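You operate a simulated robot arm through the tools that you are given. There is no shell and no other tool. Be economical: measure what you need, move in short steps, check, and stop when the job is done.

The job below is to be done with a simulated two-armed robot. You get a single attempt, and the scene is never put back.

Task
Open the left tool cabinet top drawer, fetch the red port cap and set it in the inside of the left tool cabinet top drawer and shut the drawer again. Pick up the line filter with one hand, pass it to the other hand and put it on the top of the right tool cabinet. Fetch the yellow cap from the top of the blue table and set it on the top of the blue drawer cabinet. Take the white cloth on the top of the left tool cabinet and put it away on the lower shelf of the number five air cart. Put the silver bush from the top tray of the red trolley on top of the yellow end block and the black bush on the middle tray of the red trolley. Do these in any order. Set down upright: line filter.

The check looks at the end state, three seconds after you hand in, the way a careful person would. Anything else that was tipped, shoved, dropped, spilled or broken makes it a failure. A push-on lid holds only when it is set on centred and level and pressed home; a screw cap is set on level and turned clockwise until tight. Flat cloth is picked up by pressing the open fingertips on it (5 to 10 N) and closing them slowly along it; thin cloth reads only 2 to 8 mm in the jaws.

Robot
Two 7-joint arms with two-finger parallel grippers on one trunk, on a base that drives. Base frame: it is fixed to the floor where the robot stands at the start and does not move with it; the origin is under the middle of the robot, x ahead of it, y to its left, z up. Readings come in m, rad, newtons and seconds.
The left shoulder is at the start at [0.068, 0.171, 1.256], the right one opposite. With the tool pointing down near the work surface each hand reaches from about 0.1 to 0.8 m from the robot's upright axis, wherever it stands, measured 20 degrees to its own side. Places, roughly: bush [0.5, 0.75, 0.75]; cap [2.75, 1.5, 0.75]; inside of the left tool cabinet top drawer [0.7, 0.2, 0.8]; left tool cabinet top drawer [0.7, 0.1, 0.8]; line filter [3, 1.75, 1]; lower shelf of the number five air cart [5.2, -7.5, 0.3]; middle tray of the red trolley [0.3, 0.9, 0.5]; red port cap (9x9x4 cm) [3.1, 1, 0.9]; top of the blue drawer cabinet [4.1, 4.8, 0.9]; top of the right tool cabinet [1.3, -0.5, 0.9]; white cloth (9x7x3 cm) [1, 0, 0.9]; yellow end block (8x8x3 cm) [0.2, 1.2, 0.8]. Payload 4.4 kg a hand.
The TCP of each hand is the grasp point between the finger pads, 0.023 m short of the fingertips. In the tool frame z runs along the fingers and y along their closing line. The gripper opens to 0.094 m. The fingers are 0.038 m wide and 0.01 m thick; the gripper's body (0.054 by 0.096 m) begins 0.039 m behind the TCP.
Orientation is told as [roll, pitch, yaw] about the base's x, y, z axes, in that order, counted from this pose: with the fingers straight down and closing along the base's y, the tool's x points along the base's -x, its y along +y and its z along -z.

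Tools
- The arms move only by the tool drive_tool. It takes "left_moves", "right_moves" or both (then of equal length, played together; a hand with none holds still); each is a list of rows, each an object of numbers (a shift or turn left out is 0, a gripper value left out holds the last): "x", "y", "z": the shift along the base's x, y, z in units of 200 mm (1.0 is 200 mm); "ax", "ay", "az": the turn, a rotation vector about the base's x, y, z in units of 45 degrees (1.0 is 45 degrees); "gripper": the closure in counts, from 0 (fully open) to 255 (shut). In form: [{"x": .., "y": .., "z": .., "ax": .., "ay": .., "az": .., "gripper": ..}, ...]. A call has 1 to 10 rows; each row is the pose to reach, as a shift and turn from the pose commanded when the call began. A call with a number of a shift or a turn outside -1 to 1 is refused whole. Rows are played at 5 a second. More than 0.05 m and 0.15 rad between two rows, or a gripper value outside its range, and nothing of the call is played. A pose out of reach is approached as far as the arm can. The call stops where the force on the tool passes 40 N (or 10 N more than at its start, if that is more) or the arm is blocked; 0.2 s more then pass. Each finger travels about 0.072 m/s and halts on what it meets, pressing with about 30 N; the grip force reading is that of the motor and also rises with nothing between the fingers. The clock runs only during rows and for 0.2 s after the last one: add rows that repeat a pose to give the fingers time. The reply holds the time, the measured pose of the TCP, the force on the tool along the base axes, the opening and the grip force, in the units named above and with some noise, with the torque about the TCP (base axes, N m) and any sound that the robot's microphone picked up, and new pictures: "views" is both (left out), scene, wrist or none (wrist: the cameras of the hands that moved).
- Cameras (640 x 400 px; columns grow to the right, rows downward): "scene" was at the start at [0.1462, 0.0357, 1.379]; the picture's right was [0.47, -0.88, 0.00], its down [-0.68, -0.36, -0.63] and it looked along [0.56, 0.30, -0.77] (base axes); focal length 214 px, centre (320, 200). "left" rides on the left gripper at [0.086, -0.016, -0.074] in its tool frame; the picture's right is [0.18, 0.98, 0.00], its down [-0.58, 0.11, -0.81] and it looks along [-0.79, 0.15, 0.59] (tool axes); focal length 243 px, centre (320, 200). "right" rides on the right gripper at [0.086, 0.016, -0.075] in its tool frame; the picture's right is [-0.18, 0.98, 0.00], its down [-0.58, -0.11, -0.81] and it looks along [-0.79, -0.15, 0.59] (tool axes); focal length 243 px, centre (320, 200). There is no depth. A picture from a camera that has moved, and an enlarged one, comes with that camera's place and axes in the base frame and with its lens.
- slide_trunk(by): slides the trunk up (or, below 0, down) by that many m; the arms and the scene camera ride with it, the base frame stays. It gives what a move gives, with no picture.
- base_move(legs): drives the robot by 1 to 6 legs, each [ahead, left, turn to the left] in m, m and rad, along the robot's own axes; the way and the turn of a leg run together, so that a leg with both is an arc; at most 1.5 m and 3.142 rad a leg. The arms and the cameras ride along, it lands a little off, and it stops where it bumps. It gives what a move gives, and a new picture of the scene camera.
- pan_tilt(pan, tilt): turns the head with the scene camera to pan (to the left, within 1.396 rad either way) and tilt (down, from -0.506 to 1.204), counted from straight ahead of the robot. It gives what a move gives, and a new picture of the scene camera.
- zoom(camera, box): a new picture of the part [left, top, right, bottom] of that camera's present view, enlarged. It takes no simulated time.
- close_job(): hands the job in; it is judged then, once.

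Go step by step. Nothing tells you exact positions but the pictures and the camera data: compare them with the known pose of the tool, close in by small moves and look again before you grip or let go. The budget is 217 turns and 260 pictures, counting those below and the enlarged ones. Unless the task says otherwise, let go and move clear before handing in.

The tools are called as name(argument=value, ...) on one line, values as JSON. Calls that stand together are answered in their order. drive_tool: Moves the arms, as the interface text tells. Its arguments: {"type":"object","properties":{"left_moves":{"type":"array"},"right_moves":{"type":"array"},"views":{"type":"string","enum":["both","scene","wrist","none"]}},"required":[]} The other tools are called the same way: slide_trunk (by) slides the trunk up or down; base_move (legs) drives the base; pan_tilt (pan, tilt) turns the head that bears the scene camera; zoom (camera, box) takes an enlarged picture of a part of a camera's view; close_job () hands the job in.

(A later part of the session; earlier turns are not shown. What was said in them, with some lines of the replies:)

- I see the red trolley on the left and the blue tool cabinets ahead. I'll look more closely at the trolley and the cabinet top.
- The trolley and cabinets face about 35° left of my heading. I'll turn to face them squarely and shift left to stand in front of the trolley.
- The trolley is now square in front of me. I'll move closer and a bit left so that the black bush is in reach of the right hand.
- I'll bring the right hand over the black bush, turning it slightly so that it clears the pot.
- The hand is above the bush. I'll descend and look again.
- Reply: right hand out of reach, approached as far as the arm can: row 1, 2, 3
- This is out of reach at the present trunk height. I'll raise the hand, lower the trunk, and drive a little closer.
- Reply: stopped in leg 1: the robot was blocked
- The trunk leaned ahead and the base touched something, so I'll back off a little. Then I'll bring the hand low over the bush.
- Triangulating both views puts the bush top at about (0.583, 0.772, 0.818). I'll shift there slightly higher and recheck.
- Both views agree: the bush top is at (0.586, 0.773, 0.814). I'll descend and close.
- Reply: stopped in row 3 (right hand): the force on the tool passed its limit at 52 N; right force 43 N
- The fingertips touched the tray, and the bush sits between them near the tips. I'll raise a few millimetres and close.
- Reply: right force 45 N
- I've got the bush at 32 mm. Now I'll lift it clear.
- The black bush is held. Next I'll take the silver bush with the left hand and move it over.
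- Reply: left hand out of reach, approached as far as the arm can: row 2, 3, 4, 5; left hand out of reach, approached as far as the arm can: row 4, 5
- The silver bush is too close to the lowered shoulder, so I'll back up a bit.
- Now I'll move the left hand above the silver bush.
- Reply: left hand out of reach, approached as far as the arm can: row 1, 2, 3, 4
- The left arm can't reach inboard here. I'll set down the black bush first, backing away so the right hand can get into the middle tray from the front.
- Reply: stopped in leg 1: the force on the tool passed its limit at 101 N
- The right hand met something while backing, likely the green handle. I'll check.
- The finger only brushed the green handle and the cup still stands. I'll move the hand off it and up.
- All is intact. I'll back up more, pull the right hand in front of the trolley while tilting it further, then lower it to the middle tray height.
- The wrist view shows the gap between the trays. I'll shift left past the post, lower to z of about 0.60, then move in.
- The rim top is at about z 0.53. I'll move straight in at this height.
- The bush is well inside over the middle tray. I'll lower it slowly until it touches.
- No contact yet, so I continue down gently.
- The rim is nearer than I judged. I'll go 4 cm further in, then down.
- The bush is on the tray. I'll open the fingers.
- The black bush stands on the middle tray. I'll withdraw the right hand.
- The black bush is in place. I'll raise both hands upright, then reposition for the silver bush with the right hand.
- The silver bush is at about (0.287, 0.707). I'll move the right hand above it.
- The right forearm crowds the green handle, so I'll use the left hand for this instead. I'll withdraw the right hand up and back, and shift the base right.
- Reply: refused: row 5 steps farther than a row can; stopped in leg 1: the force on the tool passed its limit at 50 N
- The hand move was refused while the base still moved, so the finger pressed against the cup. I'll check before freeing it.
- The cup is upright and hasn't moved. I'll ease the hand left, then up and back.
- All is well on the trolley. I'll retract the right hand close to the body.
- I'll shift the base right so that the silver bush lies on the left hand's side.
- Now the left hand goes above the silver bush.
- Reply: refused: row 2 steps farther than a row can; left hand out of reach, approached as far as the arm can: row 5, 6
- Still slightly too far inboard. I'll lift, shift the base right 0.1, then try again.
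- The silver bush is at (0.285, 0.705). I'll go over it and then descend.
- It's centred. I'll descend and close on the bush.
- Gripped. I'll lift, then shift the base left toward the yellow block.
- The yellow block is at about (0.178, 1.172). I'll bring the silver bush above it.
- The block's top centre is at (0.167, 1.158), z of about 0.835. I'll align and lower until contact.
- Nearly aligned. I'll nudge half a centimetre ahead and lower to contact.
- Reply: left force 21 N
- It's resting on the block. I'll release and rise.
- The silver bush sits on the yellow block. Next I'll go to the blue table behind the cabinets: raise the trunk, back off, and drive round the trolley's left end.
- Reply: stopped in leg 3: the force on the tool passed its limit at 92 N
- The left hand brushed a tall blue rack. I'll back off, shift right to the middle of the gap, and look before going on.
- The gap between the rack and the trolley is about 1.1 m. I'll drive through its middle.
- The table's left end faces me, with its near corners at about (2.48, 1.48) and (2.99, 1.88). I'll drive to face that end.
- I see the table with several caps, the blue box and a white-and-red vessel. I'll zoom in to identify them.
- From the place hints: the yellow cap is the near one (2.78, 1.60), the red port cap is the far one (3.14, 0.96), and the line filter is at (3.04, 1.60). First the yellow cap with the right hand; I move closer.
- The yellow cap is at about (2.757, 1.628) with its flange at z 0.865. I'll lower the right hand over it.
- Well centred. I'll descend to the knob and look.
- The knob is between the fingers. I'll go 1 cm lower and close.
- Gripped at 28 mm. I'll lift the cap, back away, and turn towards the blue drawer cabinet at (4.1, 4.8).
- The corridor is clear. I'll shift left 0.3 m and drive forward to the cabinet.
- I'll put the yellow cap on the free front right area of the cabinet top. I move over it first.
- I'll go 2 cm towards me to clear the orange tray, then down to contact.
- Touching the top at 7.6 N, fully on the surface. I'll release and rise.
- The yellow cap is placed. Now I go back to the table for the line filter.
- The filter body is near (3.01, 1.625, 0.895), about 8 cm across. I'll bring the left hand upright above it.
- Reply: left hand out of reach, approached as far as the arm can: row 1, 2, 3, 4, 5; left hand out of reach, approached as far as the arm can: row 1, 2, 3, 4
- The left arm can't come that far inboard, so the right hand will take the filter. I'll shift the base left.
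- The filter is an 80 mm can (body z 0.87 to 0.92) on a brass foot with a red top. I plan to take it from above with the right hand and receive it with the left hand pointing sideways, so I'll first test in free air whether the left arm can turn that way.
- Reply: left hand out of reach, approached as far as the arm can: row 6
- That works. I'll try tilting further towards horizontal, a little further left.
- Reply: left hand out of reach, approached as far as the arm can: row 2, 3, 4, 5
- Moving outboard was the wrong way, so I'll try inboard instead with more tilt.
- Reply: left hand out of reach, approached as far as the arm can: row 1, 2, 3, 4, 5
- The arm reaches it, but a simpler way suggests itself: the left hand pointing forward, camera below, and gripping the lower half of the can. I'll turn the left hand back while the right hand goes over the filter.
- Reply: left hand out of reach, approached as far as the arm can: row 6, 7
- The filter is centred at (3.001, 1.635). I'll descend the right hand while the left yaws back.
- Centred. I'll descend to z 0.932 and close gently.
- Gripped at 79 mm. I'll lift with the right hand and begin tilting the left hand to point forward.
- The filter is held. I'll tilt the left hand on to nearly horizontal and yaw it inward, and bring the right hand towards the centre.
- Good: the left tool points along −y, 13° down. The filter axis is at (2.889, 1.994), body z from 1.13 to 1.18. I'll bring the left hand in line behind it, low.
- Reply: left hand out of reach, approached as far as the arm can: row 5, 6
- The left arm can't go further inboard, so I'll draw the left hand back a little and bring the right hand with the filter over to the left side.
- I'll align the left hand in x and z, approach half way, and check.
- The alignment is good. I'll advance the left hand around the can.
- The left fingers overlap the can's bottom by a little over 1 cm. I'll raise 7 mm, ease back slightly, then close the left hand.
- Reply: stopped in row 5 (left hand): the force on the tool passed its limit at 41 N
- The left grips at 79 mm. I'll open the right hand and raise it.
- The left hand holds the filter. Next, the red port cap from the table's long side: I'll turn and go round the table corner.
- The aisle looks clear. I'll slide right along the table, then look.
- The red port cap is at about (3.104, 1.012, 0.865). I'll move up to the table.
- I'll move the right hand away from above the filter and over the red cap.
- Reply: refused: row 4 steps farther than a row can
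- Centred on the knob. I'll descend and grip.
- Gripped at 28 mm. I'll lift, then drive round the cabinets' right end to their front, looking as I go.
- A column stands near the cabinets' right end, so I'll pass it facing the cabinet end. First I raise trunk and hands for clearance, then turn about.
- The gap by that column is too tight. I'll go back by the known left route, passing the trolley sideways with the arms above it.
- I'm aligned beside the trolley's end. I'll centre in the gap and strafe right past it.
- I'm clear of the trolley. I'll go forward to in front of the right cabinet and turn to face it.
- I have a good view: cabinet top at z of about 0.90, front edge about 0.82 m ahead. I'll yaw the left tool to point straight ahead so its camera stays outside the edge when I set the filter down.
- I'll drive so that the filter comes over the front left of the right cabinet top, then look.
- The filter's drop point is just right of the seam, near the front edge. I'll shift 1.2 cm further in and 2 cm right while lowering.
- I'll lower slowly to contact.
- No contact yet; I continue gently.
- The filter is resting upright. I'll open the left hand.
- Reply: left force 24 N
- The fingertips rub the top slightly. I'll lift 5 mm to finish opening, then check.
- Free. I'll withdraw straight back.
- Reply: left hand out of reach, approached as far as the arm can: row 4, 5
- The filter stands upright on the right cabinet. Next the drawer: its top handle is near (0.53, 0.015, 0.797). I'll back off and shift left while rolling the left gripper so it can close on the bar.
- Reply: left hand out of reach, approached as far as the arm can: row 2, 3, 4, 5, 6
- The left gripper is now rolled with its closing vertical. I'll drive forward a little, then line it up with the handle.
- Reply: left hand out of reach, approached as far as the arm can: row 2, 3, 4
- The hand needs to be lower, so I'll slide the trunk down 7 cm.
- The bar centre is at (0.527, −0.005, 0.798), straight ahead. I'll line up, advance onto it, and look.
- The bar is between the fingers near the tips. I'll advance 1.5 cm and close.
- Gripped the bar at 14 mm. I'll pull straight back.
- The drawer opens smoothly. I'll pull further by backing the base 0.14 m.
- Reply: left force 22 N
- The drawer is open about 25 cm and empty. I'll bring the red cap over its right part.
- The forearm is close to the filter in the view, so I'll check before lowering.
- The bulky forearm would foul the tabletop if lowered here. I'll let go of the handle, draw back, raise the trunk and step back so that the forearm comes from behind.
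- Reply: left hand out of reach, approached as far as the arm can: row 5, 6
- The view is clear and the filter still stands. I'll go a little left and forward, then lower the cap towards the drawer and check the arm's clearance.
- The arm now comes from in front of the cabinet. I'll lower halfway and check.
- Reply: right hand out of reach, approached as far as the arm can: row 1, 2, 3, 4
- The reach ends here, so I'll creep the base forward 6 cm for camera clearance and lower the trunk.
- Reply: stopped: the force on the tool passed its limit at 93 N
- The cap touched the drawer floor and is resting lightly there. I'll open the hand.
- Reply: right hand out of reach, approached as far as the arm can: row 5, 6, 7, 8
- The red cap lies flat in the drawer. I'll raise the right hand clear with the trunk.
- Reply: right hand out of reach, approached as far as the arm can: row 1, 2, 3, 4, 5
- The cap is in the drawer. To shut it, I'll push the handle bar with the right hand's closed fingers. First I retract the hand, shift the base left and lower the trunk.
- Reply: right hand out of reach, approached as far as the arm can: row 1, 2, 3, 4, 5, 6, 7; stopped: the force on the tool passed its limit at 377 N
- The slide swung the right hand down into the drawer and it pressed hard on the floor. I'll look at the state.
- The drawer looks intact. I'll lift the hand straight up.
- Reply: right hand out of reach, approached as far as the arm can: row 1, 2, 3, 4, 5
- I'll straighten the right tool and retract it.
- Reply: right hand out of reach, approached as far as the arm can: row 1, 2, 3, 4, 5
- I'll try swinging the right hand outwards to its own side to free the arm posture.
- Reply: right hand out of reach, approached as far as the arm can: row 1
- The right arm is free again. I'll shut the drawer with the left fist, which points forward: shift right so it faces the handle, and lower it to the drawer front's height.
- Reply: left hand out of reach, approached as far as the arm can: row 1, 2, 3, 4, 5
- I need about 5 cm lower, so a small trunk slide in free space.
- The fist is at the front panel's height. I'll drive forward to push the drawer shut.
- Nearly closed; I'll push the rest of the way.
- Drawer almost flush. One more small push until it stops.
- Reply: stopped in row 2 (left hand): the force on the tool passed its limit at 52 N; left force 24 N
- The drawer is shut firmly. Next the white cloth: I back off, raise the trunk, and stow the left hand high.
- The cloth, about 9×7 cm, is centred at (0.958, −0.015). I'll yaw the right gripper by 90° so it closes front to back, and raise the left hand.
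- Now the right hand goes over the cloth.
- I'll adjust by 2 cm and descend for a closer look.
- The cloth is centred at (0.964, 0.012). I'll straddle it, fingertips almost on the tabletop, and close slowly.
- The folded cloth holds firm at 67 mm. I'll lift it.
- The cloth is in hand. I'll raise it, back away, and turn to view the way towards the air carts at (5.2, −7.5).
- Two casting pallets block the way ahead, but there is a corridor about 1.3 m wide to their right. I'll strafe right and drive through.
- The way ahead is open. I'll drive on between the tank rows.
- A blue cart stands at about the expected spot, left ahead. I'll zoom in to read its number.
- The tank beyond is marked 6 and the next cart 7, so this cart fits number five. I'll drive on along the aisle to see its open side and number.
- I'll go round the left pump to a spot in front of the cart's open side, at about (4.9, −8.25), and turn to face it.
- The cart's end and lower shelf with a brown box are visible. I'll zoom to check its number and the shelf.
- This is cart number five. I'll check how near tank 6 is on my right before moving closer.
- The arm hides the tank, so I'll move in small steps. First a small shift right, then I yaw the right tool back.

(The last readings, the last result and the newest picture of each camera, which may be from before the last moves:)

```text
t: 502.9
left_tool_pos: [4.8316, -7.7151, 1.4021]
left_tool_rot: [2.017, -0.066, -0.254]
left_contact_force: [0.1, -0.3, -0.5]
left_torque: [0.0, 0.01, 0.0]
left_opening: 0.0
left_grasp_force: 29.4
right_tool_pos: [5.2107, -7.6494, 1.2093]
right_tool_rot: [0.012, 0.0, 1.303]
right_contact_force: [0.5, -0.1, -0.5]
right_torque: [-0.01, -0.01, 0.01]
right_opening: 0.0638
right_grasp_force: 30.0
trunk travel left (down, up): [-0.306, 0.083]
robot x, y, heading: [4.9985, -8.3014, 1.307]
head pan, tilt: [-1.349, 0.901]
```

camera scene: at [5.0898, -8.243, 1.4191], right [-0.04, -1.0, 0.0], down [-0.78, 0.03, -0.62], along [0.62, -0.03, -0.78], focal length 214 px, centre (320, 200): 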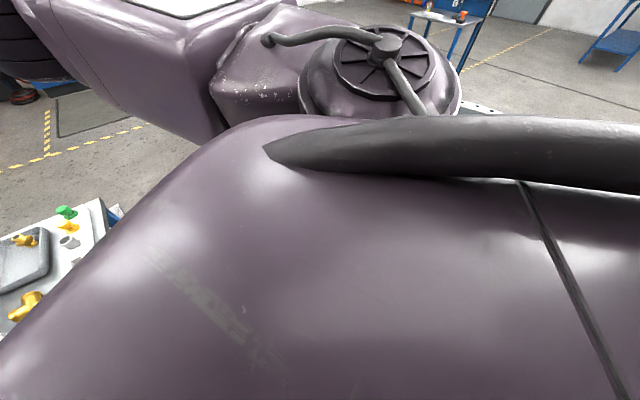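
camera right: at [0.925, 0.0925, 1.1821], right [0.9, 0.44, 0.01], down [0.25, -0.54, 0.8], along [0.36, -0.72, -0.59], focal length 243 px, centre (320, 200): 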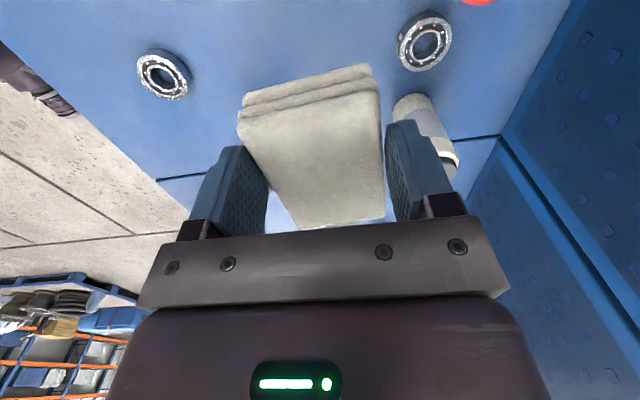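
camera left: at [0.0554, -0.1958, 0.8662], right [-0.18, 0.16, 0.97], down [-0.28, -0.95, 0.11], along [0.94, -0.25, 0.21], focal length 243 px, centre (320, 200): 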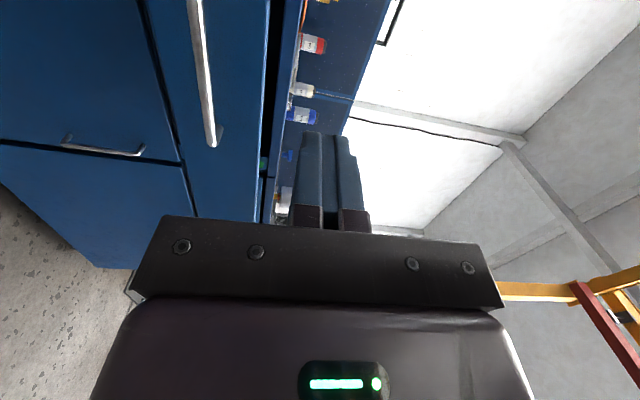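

No bump. I'll bring the cloth out in front of the cart's open side, and draw the left hand back.

drive_tool(right_moves=[{"x": 0.1, "y": -0.17, "az": 0.06}, {"x": 0.2, "y": -0.34, "az": 0.12}, {"x": 0.3, "y": -0.51, "az": 0.18}, {"x": 0.4, "y": -0.68, "az": 0.24}, {"x": 0.48, "y": -0.84, "az": 0.32}, {"x": 0.56, "y": -1.0, "az": 0.32}], left_moves=[{"x": -0.11, "y": -0.1}, {"x": -0.22, "y": -0.2}, {"x": -0.33, "y": -0.3}, {"x": -0.45, "y": -0.4}, {"x": -0.57, "y": -0.5}, {"x": -0.68, "y": -0.6}], views="none")

pan_tilt(pan=0.0, tilt=0.85)

```text
t: 504.3
left_tool_pos: [4.6824, -7.8107, 1.4049]
left_tool_rot: [2.018, -0.066, -0.256]
left_contact_force: [-0.8, -0.4, -0.2]
left_torque: [-0.03, 0.02, 0.01]
left_opening: 0.0
left_grasp_force: 29.8
left hand out of reach, approached as far as the arm can: row 4, 5, 6
right_tool_pos: [5.3229, -7.8533, 1.2104]
right_tool_rot: [0.013, -0.001, 1.553]
right_contact_force: [-0.2, -0.9, -1.2]
right_torque: [0.05, 0.0, 0.02]
right_opening: 0.0638
right_grasp_force: 30.1
trunk travel left (down, up): [-0.306, 0.083]
robot x, y, heading: [5.0011, -8.3022, 1.303]
head pan, tilt: [-1.349, 0.901]
```

```text
t: 505.8
left_tool_pos: [4.6809, -7.8072, 1.4039]
left_tool_rot: [2.015, -0.066, -0.256]
left_contact_force: [0.7, -0.7, 1.3]
left_torque: [0.0, 0.0, -0.02]
left_opening: 0.0
left_grasp_force: 29.7
right_tool_pos: [5.3223, -7.85, 1.2097]
right_tool_rot: [0.012, 0.002, 1.551]
right_contact_force: [-0.3, -0.4, -0.8]
right_torque: [-0.02, -0.01, 0.0]
right_opening: 0.0637
right_grasp_force: 30.3
trunk travel left (down, up): [-0.306, 0.083]
robot x, y, heading: [4.9971, -8.3025, 1.307]
head pan, tilt: [0.0, 0.85]
camera scene: at [5.0346, -8.164, 1.423], right [0.96, -0.26, 0.0], down [-0.2, -0.72, -0.66], along [0.17, 0.64, -0.75], focal length 214 px, centre (320, 200)
```

scene: 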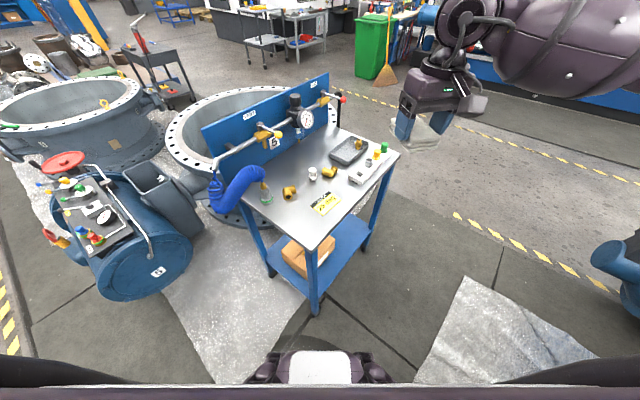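

Good view of the cart and its free shelf space right of the box. I'll lower the trunk in two steps, checking the arms.

slide_trunk(by=-0.14)

slide_trunk(by=-0.14)

```text
t: 507.5
left_tool_pos: [4.7039, -7.719, 1.1588]
left_tool_rot: [1.724, -0.06, -0.237]
left_contact_force: [-0.2, -0.5, -0.1]
left_torque: [-0.03, -0.01, 0.0]
left_opening: 0.0
left_grasp_force: 30.2
right_tool_pos: [5.3207, -7.8505, 1.0715]
right_tool_rot: [0.011, -0.001, 1.551]
right_contact_force: [-0.9, -0.2, -1.2]
right_torque: [0.01, 0.01, 0.03]
right_opening: 0.0639
right_grasp_force: 30.4
trunk travel left (down, up): [-0.166, 0.223]
robot x, y, heading: [5.0003, -8.3051, 1.305]
head pan, tilt: [0.0, 0.85]
```

```text
t: 509.1
left_tool_pos: [4.7194, -7.6598, 0.8438]
left_tool_rot: [1.242, -0.04, -0.213]
left_contact_force: [0.1, 0.3, -0.3]
left_torque: [0.0, -0.03, 0.03]
left_opening: 0.0
left_grasp_force: 30.4
right_tool_pos: [5.3236, -7.8442, 0.9106]
right_tool_rot: [0.029, 0.06, 1.554]
right_contact_force: [0.0, -0.2, -0.2]
right_torque: [0.01, -0.03, 0.02]
right_opening: 0.0639
right_grasp_force: 30.2
trunk travel left (down, up): [-0.026, 0.363]
robot x, y, heading: [4.998, -8.3022, 1.305]
head pan, tilt: [0.0, 0.85]
```

I'll tilt the right hand forward while lowering it in front of the cart.

drive_tool(right_moves=[{"z": -0.15, "ax": 0.15}, {"z": -0.3, "ax": 0.3}, {"z": -0.45, "ax": 0.45}, {"z": -0.6, "ax": 0.6}, {"z": -0.8, "ax": 0.75}, {"z": -1.0, "ax": 0.89}], views="none")

drive_tool(right_moves=[{"z": -0.2}, {"z": -0.4}, {"z": -0.6}, {"z": -0.8}, {"z": -1.0}], views="scene")

```text
t: 510.5
left_tool_pos: [4.7216, -7.6579, 0.8437]
left_tool_rot: [1.244, -0.041, -0.215]
left_contact_force: [0.0, 0.5, 0.0]
left_torque: [-0.02, 0.0, -0.01]
left_opening: 0.0
left_grasp_force: 29.7
right_tool_pos: [5.33, -7.8134, 0.6875]
right_tool_rot: [0.046, -0.639, 1.546]
right_contact_force: [1.7, 0.3, 0.1]
right_torque: [-0.03, 0.08, 0.04]
right_opening: 0.0638
right_grasp_force: 30.0
right hand out of reach, approached as far as the arm can: row 1, 2, 3, 4, 5, 6
trunk travel left (down, up): [-0.026, 0.363]
robot x, y, heading: [4.9973, -8.3017, 1.301]
head pan, tilt: [0.0, 0.85]
```

```text
t: 511.7
left_tool_pos: [4.7188, -7.6595, 0.8437]
left_tool_rot: [1.243, -0.041, -0.212]
left_contact_force: [-0.2, 0.5, 0.3]
left_torque: [0.02, 0.0, 0.0]
left_opening: 0.0
left_grasp_force: 30.3
right_tool_pos: [5.3834, -7.8111, 0.5479]
right_tool_rot: [0.044, -0.637, 1.55]
right_contact_force: [-0.7, 0.4, 0.4]
right_torque: [-0.01, 0.0, -0.02]
right_opening: 0.0639
right_grasp_force: 30.3
right hand out of reach, approached as far as the arm can: row 1, 2, 3, 4, 5
trunk travel left (down, up): [-0.026, 0.363]
robot x, y, heading: [4.9981, -8.3036, 1.306]
head pan, tilt: [0.0, 0.85]
camera scene: at [5.0937, -7.9448, 1.1003], right [0.97, -0.26, 0.0], down [-0.2, -0.72, -0.66], along [0.17, 0.64, -0.75], focal length 214 px, centre (320, 200)
```

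scene: 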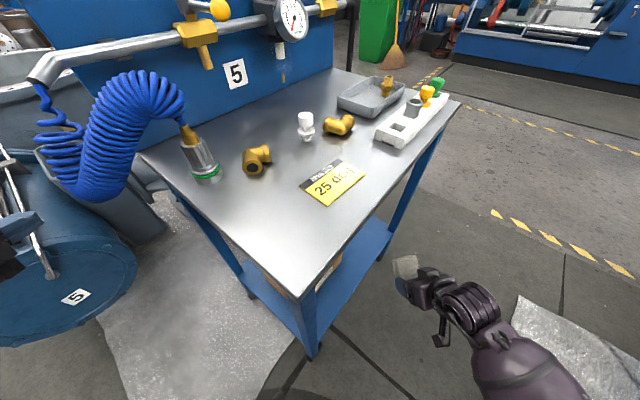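

The hand is below the tabletop level, in front of the shelf. I'll move in and down towards the shelf.

drive_tool(right_moves=[{"x": -0.03, "y": 0.12, "z": -0.1}, {"x": -0.06, "y": 0.25, "z": -0.22}, {"x": -0.1, "y": 0.4, "z": -0.34}, {"x": -0.14, "y": 0.55, "z": -0.46}, {"x": -0.18, "y": 0.7, "z": -0.58}], views="both")

```text
t: 512.9
left_tool_pos: [4.7193, -7.6588, 0.8431]
left_tool_rot: [1.243, -0.04, -0.214]
left_contact_force: [-0.1, -0.8, -0.4]
left_torque: [-0.04, -0.02, 0.01]
left_opening: 0.0002
left_grasp_force: 30.0
right_tool_pos: [5.3916, -7.7134, 0.461]
right_tool_rot: [0.042, -0.636, 1.546]
right_contact_force: [0.4, 0.6, -0.9]
right_torque: [-0.02, -0.02, 0.0]
right_opening: 0.0639
right_grasp_force: 29.5
right hand out of reach, approached as far as the arm can: row 1, 2, 3, 4, 5
trunk travel left (down, up): [-0.026, 0.363]
robot x, y, heading: [4.9983, -8.3044, 1.302]
head pan, tilt: [0.0, 0.85]
camera scene: at [5.0944, -7.9443, 1.0999], right [0.96, -0.26, 0.0], down [-0.2, -0.72, -0.66], along [0.17, 0.64, -0.75], focal length 214 px, centre (320, 200)
camera right: at [5.3745, -7.8292, 0.4694], right [-0.98, 0.15, 0.14], down [0.14, -0.01, 0.99], along [0.14, 0.99, -0.01], focal length 243 px, centre (320, 200)
```

scene: 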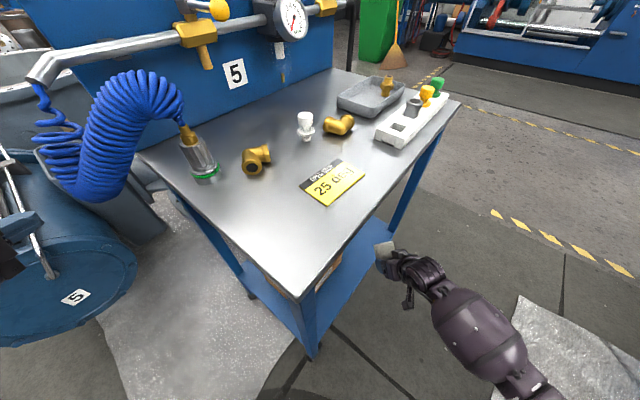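
right: 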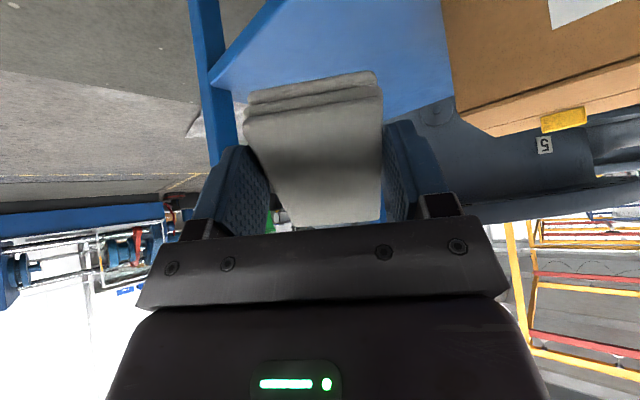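

The cloth is heading between the legs, clear of the box. I'll continue inward.

drive_tool(right_moves=[{"x": -0.03, "y": 0.17, "z": -0.05}, {"x": -0.06, "y": 0.35, "z": -0.1}, {"x": -0.09, "y": 0.53, "z": -0.15}, {"x": -0.12, "y": 0.72, "z": -0.2}, {"x": -0.15, "y": 0.92, "z": -0.25}], views="wrist")

```text
t: 514.1
left_tool_pos: [4.7204, -7.6579, 0.8433]
left_tool_rot: [1.24, -0.042, -0.212]
left_contact_force: [0.0, 0.4, -0.2]
left_torque: [0.04, -0.01, 0.01]
left_opening: 0.0002
left_grasp_force: 30.1
right_tool_pos: [5.3583, -7.5296, 0.4099]
right_tool_rot: [0.043, -0.636, 1.548]
right_contact_force: [0.2, 0.3, -0.6]
right_torque: [0.03, -0.01, 0.01]
right_opening: 0.064
right_grasp_force: 30.3
trunk travel left (down, up): [-0.026, 0.363]
robot x, y, heading: [5.0008, -8.303, 1.309]
head pan, tilt: [0.0, 0.85]
camera right: at [5.3428, -7.6437, 0.4186], right [-0.98, 0.15, 0.14], down [0.14, -0.01, 0.99], along [0.15, 0.99, -0.01], focal length 243 px, centre (320, 200)
```

right: 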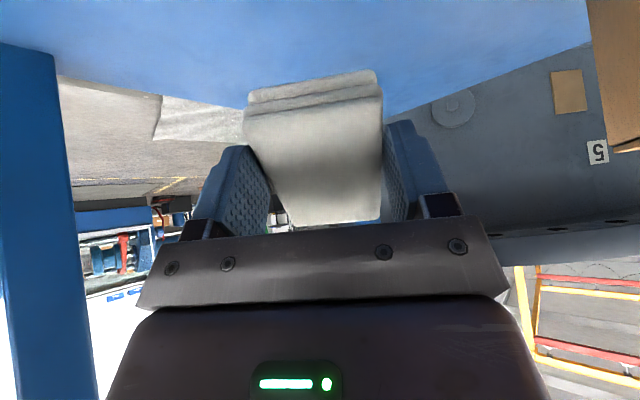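

The cloth is over the free shelf area. I'll lower to contact.

drive_tool(right_moves=[{"z": -0.1}, {"z": -0.2}, {"z": -0.26}, {"z": -0.3}, {"z": -0.34}, {"z": -0.38}], views="wrist")

```text
t: 515.5
left_tool_pos: [4.7185, -7.6604, 0.8447]
left_tool_rot: [1.247, -0.041, -0.213]
left_contact_force: [0.3, 0.1, 0.1]
left_torque: [0.01, 0.01, 0.0]
left_opening: 0.0002
left_grasp_force: 29.6
right_tool_pos: [5.3572, -7.5284, 0.3471]
right_tool_rot: [0.042, -0.648, 1.552]
right_contact_force: [-3.3, 1.3, 37.1]
right_torque: [-0.11, -0.37, -0.04]
right_opening: 0.0642
right_grasp_force: 30.1
right hand out of reach, approached as far as the arm can: row 6
trunk travel left (down, up): [-0.026, 0.363]
robot x, y, heading: [4.9955, -8.3009, 1.306]
head pan, tilt: [0.0, 0.85]
camera right: at [5.3417, -7.6418, 0.354], right [-0.98, 0.14, 0.14], down [0.14, -0.02, 0.99], along [0.14, 0.99, 0.0], focal length 243 px, centre (320, 200)
```

right: 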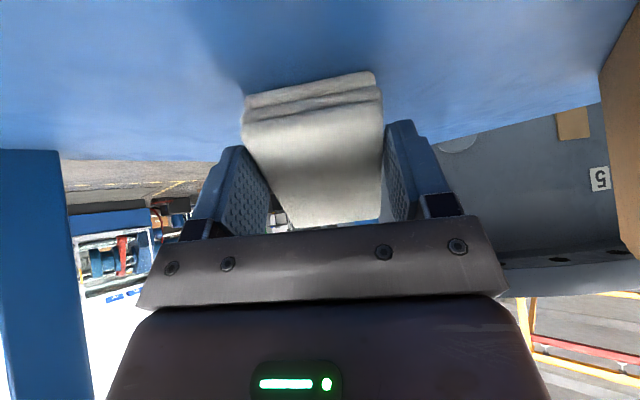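

Contact made. I'll ease up 3 mm and release the cloth.

drive_tool(right_moves=[{"z": 0.015}, {"z": 0.015, "gripper": 60}, {"z": 0.015, "gripper": 30}, {"z": 0.015, "gripper": 0}, {"z": 0.015, "gripper": 0}, {"z": 0.015, "gripper": 0}], views="wrist")

```text
t: 516.9
left_tool_pos: [4.7201, -7.6583, 0.8422]
left_tool_rot: [1.24, -0.04, -0.214]
left_contact_force: [0.0, -0.1, 0.0]
left_torque: [0.0, -0.01, -0.02]
left_opening: 0.0
left_grasp_force: 30.0
right_tool_pos: [5.3582, -7.5313, 0.3417]
right_tool_rot: [0.044, -0.636, 1.549]
right_contact_force: [-0.3, 0.4, -0.3]
right_torque: [-0.01, -0.02, 0.0]
right_opening: 0.094
right_grasp_force: 0.1
trunk travel left (down, up): [-0.026, 0.363]
robot x, y, heading: [5.0002, -8.3002, 1.305]
head pan, tilt: [0.0, 0.85]
camera right: at [5.3419, -7.6464, 0.3501], right [-0.98, 0.14, 0.14], down [0.14, -0.01, 0.99], along [0.14, 0.99, -0.01], focal length 243 px, centre (320, 200)
```

right: 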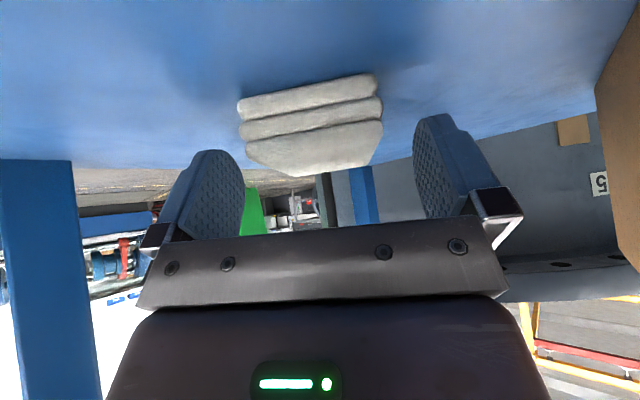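

The cloth lies flat on the shelf. I'll raise the hand and withdraw the way I came.

drive_tool(right_moves=[{"z": 0.12}, {"z": 0.27}, {"z": 0.38}, {"x": 0.04, "y": -0.2, "z": 0.42}, {"x": 0.08, "y": -0.4, "z": 0.48}, {"x": 0.12, "y": -0.6, "z": 0.54}, {"x": 0.16, "y": -0.8, "z": 0.6}, {"x": 0.17, "y": -0.95, "z": 0.66}], views="both")

```text
t: 518.7
left_tool_pos: [4.7201, -7.6581, 0.8451]
left_tool_rot: [1.241, -0.04, -0.211]
left_contact_force: [-0.7, 1.0, 0.1]
left_torque: [0.0, 0.0, 0.0]
left_opening: 0.0002
left_grasp_force: 30.0
right_tool_pos: [5.3926, -7.7216, 0.4726]
right_tool_rot: [0.042, -0.635, 1.549]
right_contact_force: [-0.1, -0.7, 0.4]
right_torque: [-0.02, 0.0, 0.0]
right_opening: 0.094
right_grasp_force: 0.1
trunk travel left (down, up): [-0.026, 0.363]
robot x, y, heading: [5.0013, -8.3029, 1.308]
head pan, tilt: [0.0, 0.85]
camera scene: at [5.0945, -7.944, 1.0998], right [0.97, -0.26, 0.0], down [-0.2, -0.72, -0.66], along [0.17, 0.64, -0.75], focal length 214 px, centre (320, 200)
camera right: at [5.3762, -7.8371, 0.4817], right [-0.98, 0.15, 0.14], down [0.14, -0.01, 0.99], along [0.15, 0.99, -0.01], focal length 243 px, centre (320, 200)
```

scene: 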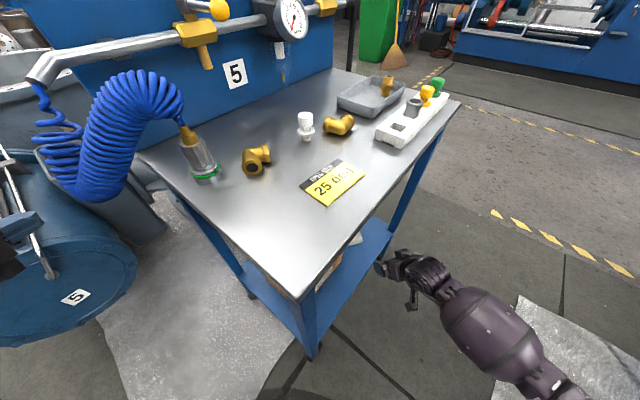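
right: 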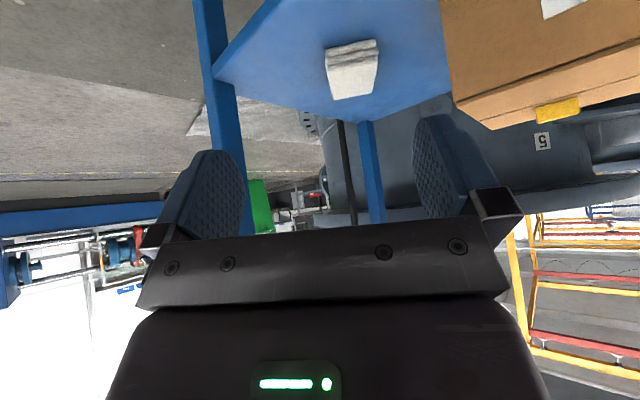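

The cloth lies on the lower shelf of cart five with the hand clear, and every part of the job is done. I'm handing in now.

close_job()

```text
The job is handed in.
```

I've done all five tasks and handed the job in; I haven't seen the check's result.

- **Red port cap:** it is in the left tool cabinet's top drawer, and I pushed the drawer shut until it stopped.
- **Line filter:** picked up with the right hand, passed to the left, and standing upright on the right tool cabinet.
- **Yellow cap:** on top of the blue drawer cabinet. There were two yellow caps on the blue table; I took the one nearest the place you gave.
- **White cloth:** on the lower shelf of the number five air cart.
- **Bushes:** the silver one is on the yellow end block and the black one is on the trolley's middle tray.

Some things were bumped along the way:

- **Cup with the green handle (trolley):** the right hand touched it twice. It still looked upright and in place afterwards.
- **Tall blue rack:** the left hand ran into it. I saw no damage.
- **Drawer floor:** the right hand came down hard on it at 377 N. The drawer looked intact and still slid shut.
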